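You operate a simulated robot arm through the tools that you are given. There is no shell and no other tool. Be economical: measure what you need, move in short steps, check, and stop when the job is done.

Carry out the task below with a simulated robot arm. There is one attempt and no reset: what you move stays moved.

TASK
Put two of the tins from the brown table on top of the clear tub.
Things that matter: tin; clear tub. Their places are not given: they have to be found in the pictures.

It is judged by the outcome, as a careful person would: the job done as asked, and still so three seconds after it is handed in. It fails if anything else is knocked over, pushed out of place, dropped, spilled or broken.

THE ROBOT
A 7-joint arm with a two-finger parallel gripper, fixed in place. Base frame: the origin is at the foot of the arm, x ahead of it, y to its left, z up; the work surface is at about z = 0. Lengths are in mm, angles in degrees, forces in N, time in s.
With the tool pointing down near the work surface it reaches from about 240 to 620 mm from the base axis. Its first joint turns from -66.0 to 66.0 degrees. Payload 2.6 kg.
Tool frame: the origin (TCP) lies between the finger pads and is the grasp point; the fingertips stand 30 mm ahead of it; z points along the fingers, y is the line along which they close. The gripper opens to 94 mm. The fingers are 28 mm wide and 10 mm thick; the gripper's body (50 by 96 mm) begins 55 mm behind the TCP.
Orientation is that of the tool frame in the base frame, as a unit quaternion [x, y, z, w]. With the fingers straight down and closing along the base's y, the tool's x points along the base's -x, its y along +y and its z along -z.

THE INTERFACE
- The arm moves only by the tool arm_command. Its argument "steps" is one flat list of numbers, 7 for each row, row after row: the gripper command, from -1 (fully open) to 1 (shut), values between in proportion, then the shift along the base's x, y, z in units of 40 mm (1.0 is 40 mm), then the turn, a rotation vector about the base's x, y, z in units of 4 degrees (1.0 is 4 degrees). In form: [claw, dx, dy, dz, wx, wy, wz, claw, dx, dy, dz, wx, wy, wz, ...]. A call has 1 to 12 rows; each row shifts and turns the commanded pose from where the row before left it. A call with a number of a shift or a turn outside -1 to 1 is refused whole. A row lasts 0.2 s, in which the tool goes at most 50 mm and 8.6 degrees; a call with a longer step from one row to the next is refused whole, and so is a gripper value outside its range. A pose out of reach is approached as far as the arm can. The call stops where the force on the tool passes 40 N (or 10 N more than at its start, if that is more) or the arm is blocked; 0.2 s more then pass. The fingers move at their own pace (about 72 mm/s each) and stop on an object; they squeeze with about 37 N. The grip force told is the motor's: it shows also when the fingers shut on nothing. Time passes only in rows, and 0.2 s behind the last, so rows that do not move let the fingers close. It gives the time, the measured TCP pose, the force on the tool (base axes), the opening and the grip force at its end, in the units of the frame above (readings bear some noise).
- Cameras (640 x 400 px; columns grow to the right, rows downward): "scene" is fixed at [48.4, 449.7, 554.1]; the picture's right is [-0.60, -0.80, 0.00], its down [-0.52, 0.39, -0.76] and it looks along [0.61, -0.46, -0.65] (base axes); focal length 335 px, centre (320, 200). "wrist" rides on the gripper at [-37, 0, -58] in the tool frame; the picture's right is [0.00, -1.00, 0.00], its down [0.97, 0.00, -0.24] and it looks along [0.24, 0.00, 0.97] (tool axes); focal length 218 px, centre (320, 200).
- grab_frame(camera): a new picture of that camera. No time passes.
- pixel_to_xyz(camera, pixels): there is no depth. For up to 12 entries [column, row, z] of the newest picture of that camera ("zoom" is the newest enlarged one), the place [x, y] in the base frame at which the ray of that pixel passes the height z, good to about 3 mm. No time passes.
- close_up(camera, box): a new picture of the part [left, top, right, bottom] of that camera's present view, enlarged. No time passes.
- close_job(): hands the job in; it is judged then, once.

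Work in short steps. Measure before you move; look again where a grasp or a placing could have gone wrong, and mend it. You have 60 turns and 20 pictures in all, the two below and enlarged ones among them. Open the gripper and draw the arm clear of the work before you hand the job in, unless the task says otherwise; then end with one line.

The tools are called after "Call:" as name(argument=value, ...) on one line, values as JSON. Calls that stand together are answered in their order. arm_command: Moves the arm, as the interface text tells. Its arguments: {"type":"object","properties":{"steps":{"type":"array","items":{"type":"number"}}},"required":["steps"]} The other tools are called the same way: grab_frame (camera) takes a picture; pixel_to_xyz (camera, pixels) gives the place at which the rays of pixels pass given heights; close_up (camera, box) takes an enlarged picture of a part of a camera's view; close_job () hands the job in.

At the start:

```text
time_s: 0.0
eef_pos: [355.4, 83.4, 277.8]
ee_rot: [0.0, 1.0, 0.001, 0.0]
force: [-0.9, -0.9, -1.2]
opening: 94.0
gripper_force: 0.1
```

scene: 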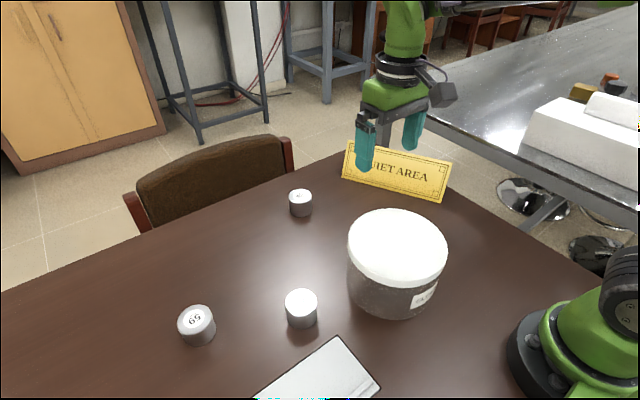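
wrist: 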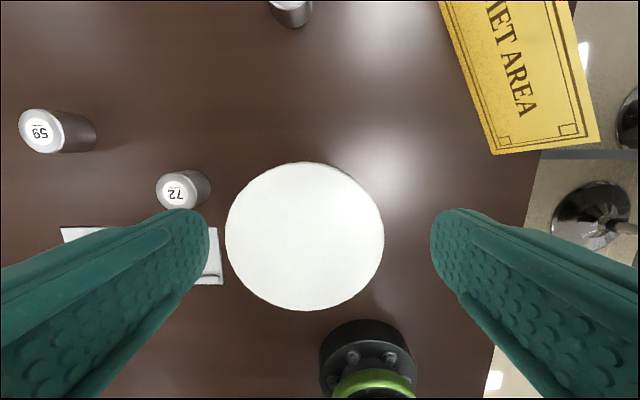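

The pictures show three tins (scene about (197,325), (301,308), (300,203)) and the tub with a white lid at (398,250). I enlarge the region to measure edges.

Call:
close_up(camera="scene", box=[160, 170, 480, 370])

Call:
pixel_to_xyz(camera="wrist", pixels=[[41, 131, 35], [175, 194, 35], [305, 162, 100], [304, 310, 100], [225, 236, 100], [384, 236, 100], [288, 5, 35]])

```text
2.00 times, centred on (320, 270) of scene
```

zoom: 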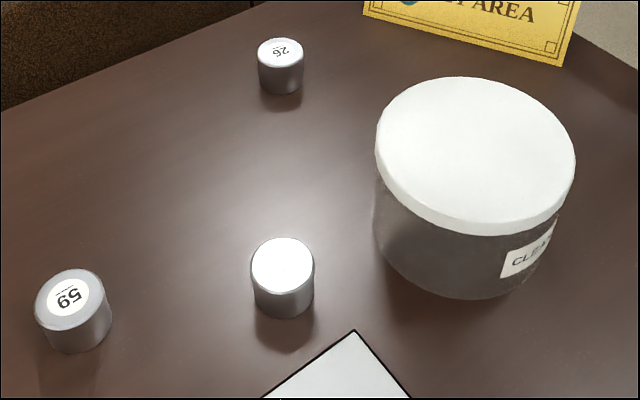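

```text
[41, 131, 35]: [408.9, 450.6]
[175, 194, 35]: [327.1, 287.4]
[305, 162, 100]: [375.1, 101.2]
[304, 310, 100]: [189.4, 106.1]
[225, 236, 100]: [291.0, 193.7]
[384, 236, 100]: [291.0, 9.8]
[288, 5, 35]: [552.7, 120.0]
```

Now I triangulate the heights with both cameras: tin tops and bases, and the lid's rim.

Call:
pixel_to_xyz(camera="zoom", pixels=[[70, 291, 30], [70, 291, 60], [283, 260, 30], [283, 260, 60], [280, 47, 30], [280, 47, 60], [475, 148, 80], [475, 148, 130], [284, 318, 0], [75, 352, 0], [280, 95, 0], [462, 300, 0]])

Call:
pixel_to_xyz(camera="wrist", pixels=[[41, 131, 30], [41, 131, 60], [175, 194, 30], [175, 194, 60], [304, 236, 80], [304, 236, 130], [225, 236, 130], [384, 236, 130], [305, 162, 130], [304, 310, 130]])

```text
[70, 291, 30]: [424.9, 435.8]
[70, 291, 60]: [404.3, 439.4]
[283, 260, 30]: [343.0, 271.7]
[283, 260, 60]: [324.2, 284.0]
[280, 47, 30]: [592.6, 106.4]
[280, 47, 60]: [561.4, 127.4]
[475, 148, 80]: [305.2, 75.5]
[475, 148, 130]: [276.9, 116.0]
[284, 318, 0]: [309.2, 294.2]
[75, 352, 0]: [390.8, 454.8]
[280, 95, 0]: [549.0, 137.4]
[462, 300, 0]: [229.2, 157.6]
```

```text
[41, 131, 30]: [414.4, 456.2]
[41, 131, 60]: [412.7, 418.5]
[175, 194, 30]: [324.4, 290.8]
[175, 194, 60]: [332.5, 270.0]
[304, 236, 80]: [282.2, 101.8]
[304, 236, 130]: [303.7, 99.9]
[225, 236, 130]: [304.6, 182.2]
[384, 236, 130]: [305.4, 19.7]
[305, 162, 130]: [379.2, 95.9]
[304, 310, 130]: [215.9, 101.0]
```

Tins stand about 46 mm high: B (72) near (331,279), A (59) near (414,437), C (26) near (577,117). The lid is about z=110, centred near (292,100) with radius about 87. I check the notebook and sign clearances, and move above B.

Call:
pixel_to_xyz(camera="wrist", pixels=[[62, 228, 10], [212, 228, 10], [222, 284, 10], [490, 153, 0], [440, 3, 0], [440, 3, 80]])

Call:
arm_command(steps=[-1, -0.1, 1, 0, 0, 0, 0, -1, -0.1, 1, 0, 0, 0, 0, -1, -0.1, 1, 0, 0, 0, 0, -1, -0.1, 1, 0, 0, 0, 0, -1, -0.1, 0.9, 0, 0, 0, 0, -1, 0, 0, -1, 0, 0, 0, -1, 0, 0, -1, 0, 0, 0, -1, 0, 0, -0.5, 0, 0, 0, -1, 0, 0, 0, 0, 0, 0])

Call:
grab_frame(camera="wrist")

```text
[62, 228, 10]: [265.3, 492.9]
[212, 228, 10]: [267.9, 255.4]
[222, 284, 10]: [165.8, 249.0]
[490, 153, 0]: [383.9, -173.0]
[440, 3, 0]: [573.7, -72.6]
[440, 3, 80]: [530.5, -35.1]
```

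```text
time_s: 2.0
eef_pos: [335.7, 280.7, 178.7]
ee_rot: [0.0, 1.0, 0.0, 0.0]
force: [-0.6, -0.7, -0.4]
opening: 93.9
gripper_force: 0.1
```

```text
16 pictures are left
```

wrist: 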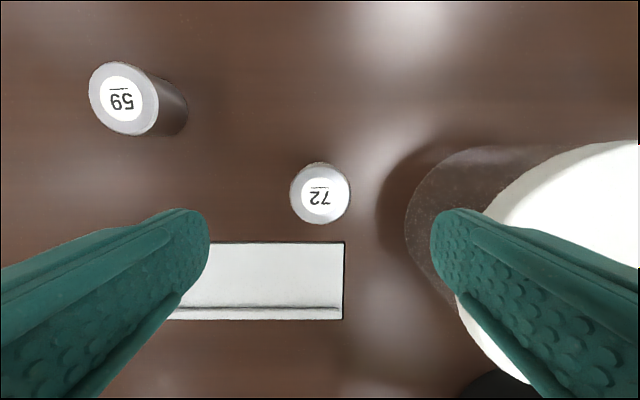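

Tin B's rim spans cols 290-350, rows 162-224; I measure it at its top height along with the notebook edge.

Call:
pixel_to_xyz(camera="wrist", pixels=[[320, 162, 46], [320, 224, 46], [290, 193, 46], [350, 193, 46], [320, 193, 46], [320, 243, 5], [89, 98, 46], [157, 98, 46], [123, 61, 46], [123, 136, 46], [487, 240, 110]])

```text
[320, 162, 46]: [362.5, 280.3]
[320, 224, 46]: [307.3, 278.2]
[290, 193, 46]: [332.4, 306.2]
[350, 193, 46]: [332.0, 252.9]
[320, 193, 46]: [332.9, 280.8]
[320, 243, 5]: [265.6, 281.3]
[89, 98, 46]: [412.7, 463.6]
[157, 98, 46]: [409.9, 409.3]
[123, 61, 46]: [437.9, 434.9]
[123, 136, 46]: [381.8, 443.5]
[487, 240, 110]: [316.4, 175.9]
```

B is centred at (334,280), about 54 mm wide, and clear of the notebook (x<266). I descend to z≈37 and close.

Call:
arm_command(steps=[-1, -0.04, 0, -1, 0, 0, 0, -1, 0, 0, -1, 0, 0, 0, -1, 0, 0, -1, 0, 0, 0, -1, 0, 0, -0.54, 0, 0, 0, -1, 0, 0, 0, 0, 0, 0, 1, 0, 0, 0, 0, 0, 0, 1, 0, 0, 0, 0, 0, 0, 1, 0, 0, 0, 0, 0, 0])

```text
time_s: 3.8
eef_pos: [332.7, 278.2, 37.4]
ee_rot: [0.001, 1.0, 0.0, 0.001]
force: [-1.2, 0.7, 0.4]
opening: 57.2
gripper_force: 37.0
```

Gripped at 57 mm. I lift to z≈197 and look to confirm the tin is held and to measure the lid.

Call:
arm_command(steps=[1, 0, 0, 0.5, 0, 0, 0, 1, 0, 0, 1, 0, 0, 0, 1, 0, 0, 1, 0, 0, 0, 1, 0, 0, 1, 0, 0, 0, 1, 0, 0, 0.5, 0, 0, 0, 1, 0, 0, 0, 0, 0, 0])

Call:
close_up(camera="scene", box=[240, 140, 480, 340])

```text
time_s: 5.2
eef_pos: [333.2, 279.5, 197.3]
ee_rot: [0.0, 1.0, 0.0, 0.0]
force: [-0.5, 0.4, -0.9]
opening: 57.5
gripper_force: 37.0
```

```text
2.00 times, centred on (360, 240) of scene
```

zoom: 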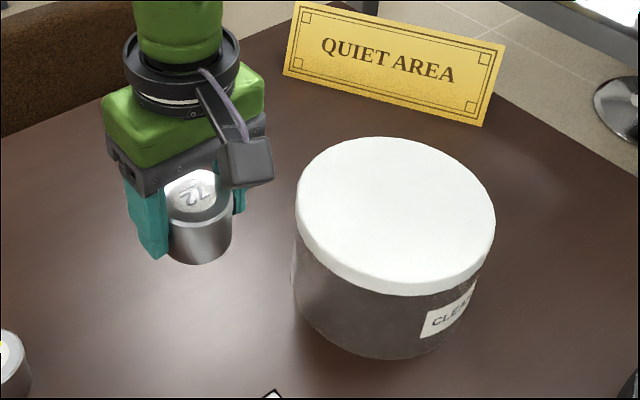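

Tin held. I move it over the far half of the lid (334,99) and lower to z≈155.

Call:
arm_command(steps=[1, 0, -1, 0, 0, 0, 0, 1, 0, -1, 0, 0, 0, 0, 1, 0, -1, 0, 0, 0, 0, 1, 0, -1, 0, 0, 0, 0, 1, 0, -0.5, 0, 0, 0, 0, 1, 0, 0, -0.5, 0, 0, 0, 1, 0, 0, -0.5, 0, 0, 0, 1, 0, 0, 0, 0, 0, 0])

Call:
close_up(camera="scene", box=[300, 120, 500, 320])

```text
time_s: 7.0
eef_pos: [333.3, 100.2, 156.9]
ee_rot: [0.0, 1.0, 0.0, -0.001]
force: [-0.5, -0.4, -0.7]
opening: 57.5
gripper_force: 37.3
```

```text
2.00 times, centred on (400, 220) of scene
```

zoom: 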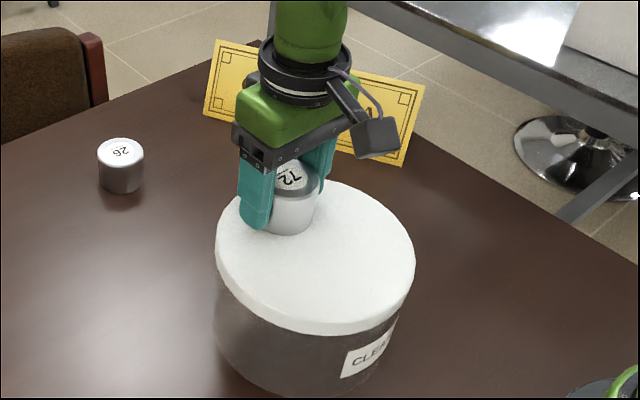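

The tin is over the far part of the lid. I lower in 1.6 mm rows, watching the force.

Call:
arm_command(steps=[1, 0, 0, -0.05, 0, 0, 0, 1, 0, 0, -0.05, 0, 0, 0, 1, 0, 0, -0.05, 0, 0, 0, 1, 0, 0, -0.04, 0, 0, 0, 1, 0, 0, 0, 0, 0, 0])

```text
time_s: 8.2
eef_pos: [334.2, 100.3, 150.7]
ee_rot: [0.0, 1.0, 0.001, 0.002]
force: [1.7, 6.0, 24.9]
opening: 55.6
gripper_force: 37.1
```

Contact at z≈150.7 (25 N), so the lid is at about z=113. I ease up 1 mm, release, rise and look.

Call:
arm_command(steps=[1, 0, 0, 0.03, 0, 0, 0, 0.2, 0, 0, 0, 0, 0, 0, -0.2, 0, 0, 0, 0, 0, 0, -1, 0, 0, 0, 0, 0, 0, -1, 0, 0, 0, 0, 0, 0, -1, 0, 0, 0.5, 0, 0, 0, -1, 0, 0, 1, 0, 0, 0, -1, 0, 0, 1, 0, 0, 0, -1, 0, 0, 0, 0, 0, 0])

Call:
close_up(camera="scene", box=[300, 120, 500, 320])

Call:
grab_frame(camera="wrist")

```text
time_s: 10.2
eef_pos: [335.3, 99.3, 249.9]
ee_rot: [0.0, 1.0, 0.0, 0.0]
force: [0.2, 0.4, 0.1]
opening: 94.1
gripper_force: 0.0
```

```text
2.00 times, centred on (400, 220) of scene
```

zoom: 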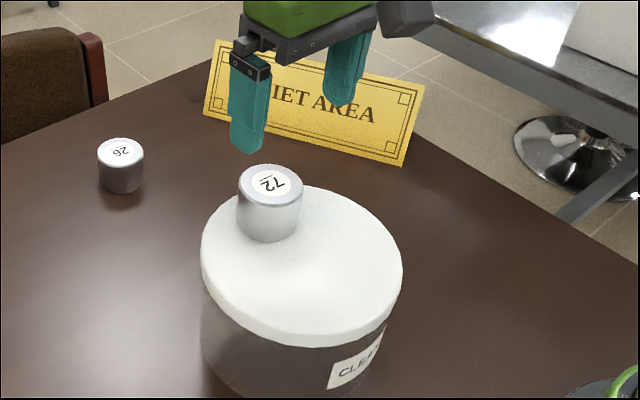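

```text
12 pictures are left
```

wrist: 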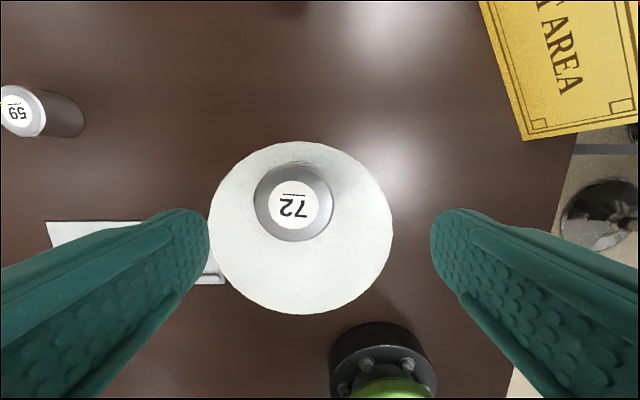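

The tub and tin seem shifted about 6 px left from before. I measure where they are now.

Call:
pixel_to_xyz(camera="wrist", pixels=[[293, 205, 160], [255, 205, 160], [332, 205, 160], [293, 242, 160], [209, 232, 113], [393, 232, 113], [301, 141, 113], [301, 314, 113]])

Call:
pixel_to_xyz(camera="zoom", pixels=[[215, 255, 105], [415, 270, 105], [201, 258, 105], [403, 273, 105], [271, 183, 160]])

```text
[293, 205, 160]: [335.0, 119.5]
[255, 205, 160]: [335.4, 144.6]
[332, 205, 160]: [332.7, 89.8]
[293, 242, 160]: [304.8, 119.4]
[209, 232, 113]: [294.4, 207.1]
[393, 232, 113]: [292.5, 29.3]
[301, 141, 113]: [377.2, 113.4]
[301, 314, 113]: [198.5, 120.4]
```

```text
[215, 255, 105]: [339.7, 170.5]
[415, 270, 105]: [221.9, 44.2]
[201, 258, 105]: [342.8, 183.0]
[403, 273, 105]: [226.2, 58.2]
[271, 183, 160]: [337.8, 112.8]
```

The tub and tin were dragged about 14 mm in +y during release; the tin stands firm at about (335,116), with the tub centre at about (290,116). Next I go above tin C (26) and measure it.

Call:
arm_command(steps=[-1, 1, 0.1, 0, 0, 0, 0, -1, 1, 0.1, 0, 0, 0, 0, -1, 1, 0.1, 0, 0, 0, 0, -1, 1, 0.1, 0, 0, 0, 0, -1, 1, 0, -0.5, 0, 0, 0, -1, 0.9, 0, -0.7, 0, 0, 0, -1, 0, 0, -0.6, 0, 0, 0, -1, 0, 0, 0, 0, 0, 0])

Call:
grab_frame(camera="wrist")

```text
time_s: 12.0
eef_pos: [569.4, 115.9, 178.6]
ee_rot: [0.0, 1.0, 0.0, 0.001]
force: [-0.7, -0.1, -0.5]
opening: 94.0
gripper_force: 0.1
```

```text
11 pictures are left
```

wrist: 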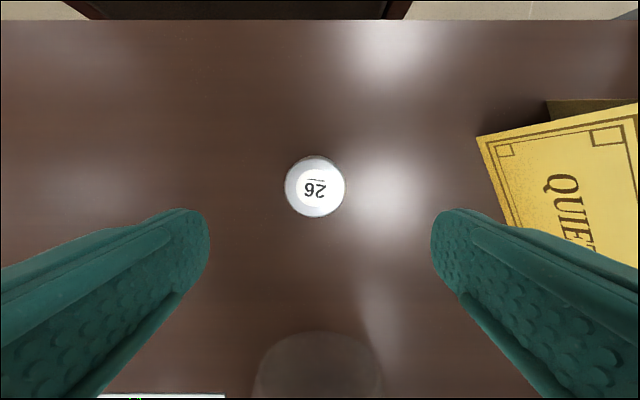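

Call:
pixel_to_xyz(camera="wrist", pixels=[[316, 155, 46], [316, 217, 46], [285, 186, 46], [346, 186, 46], [478, 138, 80], [478, 138, 50]])

```text
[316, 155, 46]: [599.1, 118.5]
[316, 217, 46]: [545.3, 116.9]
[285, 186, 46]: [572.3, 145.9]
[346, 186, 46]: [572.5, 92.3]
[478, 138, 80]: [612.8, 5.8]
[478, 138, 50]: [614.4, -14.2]
```

C (26) is centred at (572,118.5), and the sign is at y<10, clear. I descend to z≈37 and grip.

Call:
arm_command(steps=[-1, 0.07, 0.06, -1, 0, 0, 0, -1, 0, 0, -1, 0, 0, 0, -1, 0, 0, -1, 0, 0, 0, -1, 0, 0, -0.54, 0, 0, 0, -1, 0, 0, 0, 0, 0, 0, 1, 0, 0, 0, 0, 0, 0, 1, 0, 0, 0, 0, 0, 0, 1, 0, 0, 0, 0, 0, 0])

```text
time_s: 13.8
eef_pos: [573.4, 116.5, 36.8]
ee_rot: [-0.001, 1.0, 0.0, 0.0]
force: [0.2, 0.3, -1.1]
opening: 56.7
gripper_force: 37.2
```

Gripped at 57 mm. I lift and retract, staying high (z≈237) before passing over the first tin, and stop above (252,116).

Call:
arm_command(steps=[1, 0, 0, 0.5, 0, 0, 0, 1, 0, 0, 1, 0, 0, 0, 1, -0.5, 0, 1, 0, 0, 0, 1, -0.5, 0, 1, 0, 0, 0, 1, -0.5, 0, 1, 0, 0, 0, 1, -0.5, 0, 0.5, 0, 0, 0, 1, 0, 0, 0, 0, 0, 0])

Call:
arm_command(steps=[1, -1, 0, 0, 0, 0, 0, 1, -1, 0, 0, 0, 0, 0, 1, -1, 0, 0, 0, 0, 0, 1, -1, 0, 0, 0, 0, 0, 1, -1, 0, 0, 0, 0, 0, 1, -1, 0, 0, 0, 0, 0, 1, 0, 0, 0, 0, 0, 0])

Call:
grab_frame(camera="scene")

```text
time_s: 15.4
eef_pos: [492.6, 118.0, 237.7]
ee_rot: [-0.001, 1.0, 0.0, 0.001]
force: [0.7, -0.2, -0.3]
opening: 56.4
gripper_force: 37.1
```

```text
time_s: 17.0
eef_pos: [251.5, 118.2, 237.1]
ee_rot: [0.0, 1.0, 0.0, 0.0]
force: [0.6, -0.5, -1.2]
opening: 56.5
gripper_force: 37.1
```

```text
10 pictures are left
```

scene: 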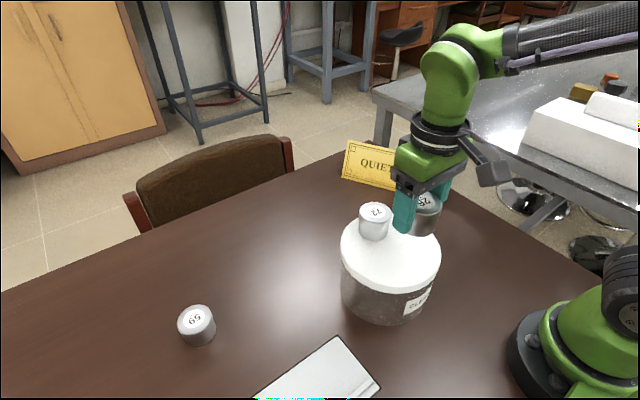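

Tin C is held above the near half of the lid. I lower to 155, then slowly to light contact.

Call:
arm_command(steps=[1, 0, 0, -1, 0, 0, 0, 1, 0, 0, -0.6, 0, 0, 0, 1, 0, 0, -0.4, 0, 0, 0, 1, 0, 0, -0.04, 0, 0, 0, 1, 0, 0, -0.04, 0, 0, 0, 1, 0, 0, 0, 0, 0, 0])

Call:
close_up(camera="scene", box=[300, 120, 500, 320])

```text
time_s: 18.4
eef_pos: [253.1, 119.1, 154.6]
ee_rot: [0.0, 1.0, 0.002, 0.0]
force: [-7.1, 0.6, 23.0]
opening: 55.6
gripper_force: 37.2
```

```text
2.00 times, centred on (400, 220) of scene
```

zoom: 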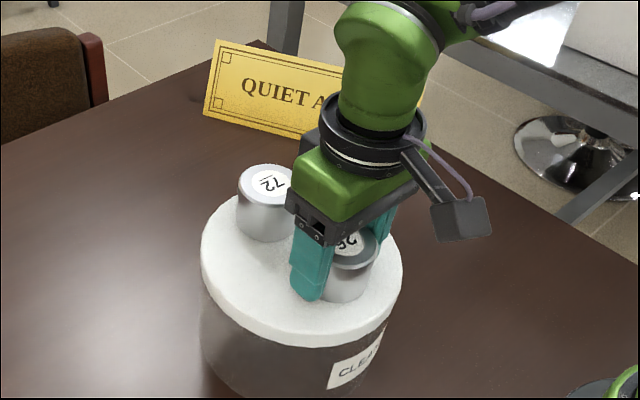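

Contact on the lid at z≈154.6 (23 N), with the tub still at cols 201-403. With the tin pressed on, I gently draw it back about 13 mm in -y to return the tub to where it stood.

Call:
arm_command(steps=[1, 0, -0.06, 0, 0, 0, 0, 1, 0, -0.06, 0, 0, 0, 0, 1, 0, -0.07, 0, 0, 0, 0, 1, 0, -0.07, 0, 0, 0, 0, 1, -0.03, -0.07, 0, 0, 0, 0, 1, 0, 0, 0, 0, 0, 0])

Call:
close_up(camera="scene", box=[300, 120, 500, 320])

```text
time_s: 19.8
eef_pos: [251.4, 104.8, 152.6]
ee_rot: [0.001, 1.0, 0.001, 0.0]
force: [3.3, 2.0, 11.5]
opening: 55.7
gripper_force: 37.0
```

```text
2.00 times, centred on (400, 220) of scene
```

zoom: 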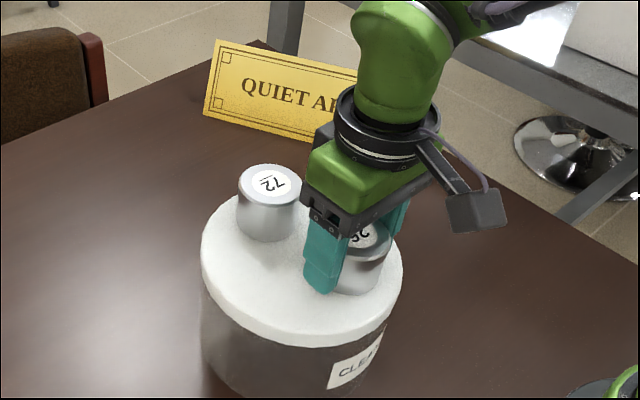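

The tub stayed put and the tin just slid on the lid to (251,105), still well inside the rim (68 mm of about 87). Probably the fingertips brushed the lid during the first release, so this time I raise 2 mm first and open only partway.

Call:
arm_command(steps=[1, 0, 0, 0.07, 0, 0, 0, 1, 0, 0, 0, 0, 0, 0, -0.26, 0, 0, 0, 0, 0, 0, -0.32, 0, 0, 0, 0, 0, 0, -0.4, 0, 0, 0, 0, 0, 0, -0.4, 0, 0, 0, 0, 0, 0])

Call:
close_up(camera="scene", box=[300, 120, 500, 320])

```text
time_s: 21.2
eef_pos: [251.1, 104.5, 155.7]
ee_rot: [0.0, 1.0, 0.0, 0.0]
force: [-1.0, 0.2, 0.4]
opening: 65.6
gripper_force: 0.0
```

```text
2.00 times, centred on (400, 220) of scene
```

zoom: 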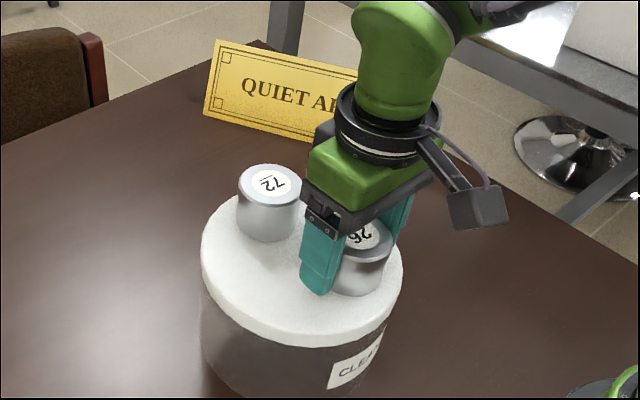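

The fingers are free with no force on the tool, and the tub is still at cols 201-403. I rise straight up, then open fully and move away.

Call:
arm_command(steps=[-0.4, 0, 0, 0.3, 0, 0, 0, -0.4, 0, 0, 0.7, 0, 0, 0, -0.4, 0, 0, 1, 0, 0, 0, -1, 0, 0, 1, 0, 0, 0, -1, 0.5, 0, 0.5, 0, 0, 0, -1, 1, 0, 0, 0, 0, 0, -1, 1, -0.5, 0, 0, 0, 0, -1, 1, -0.5, 0, 0, 0, 0, -1, 0, 0, 0, 0, 0, 0])

Call:
grab_frame(camera="scene")

Call:
grab_frame(camera="wrist")

```text
time_s: 23.2
eef_pos: [392.0, 64.9, 297.5]
ee_rot: [0.0, 1.0, 0.0, 0.0]
force: [0.3, -0.1, -0.6]
opening: 94.2
gripper_force: 0.1
```

```text
6 pictures are left
```

scene: 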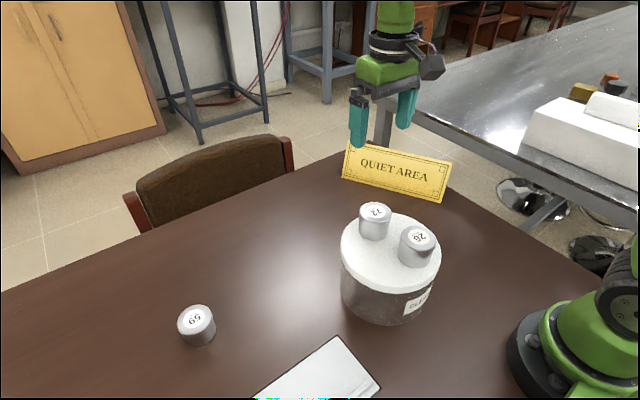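

```text
5 pictures are left
```

wrist: 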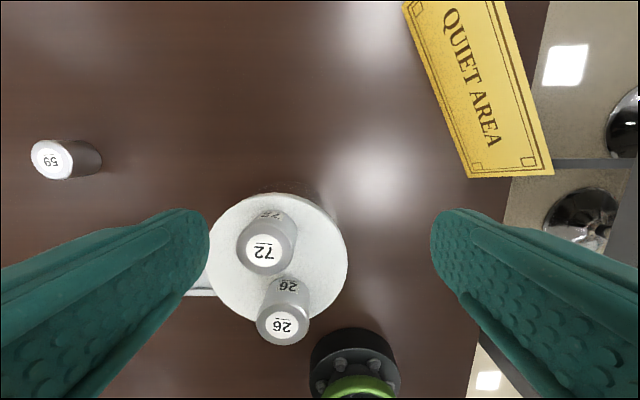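

Both tins (72 and 26) stand upright on the lid, the sign, notebook and third tin are where they were, and the arm is clear. I hand the job in.

Call:
close_job()

```text
The job is handed in.
```

Two tins (72 and 26) are standing on the clear tub's lid and the arm is clear, but the tub was dragged about 14 mm in +y when I released the first tin, and I could not move it back.
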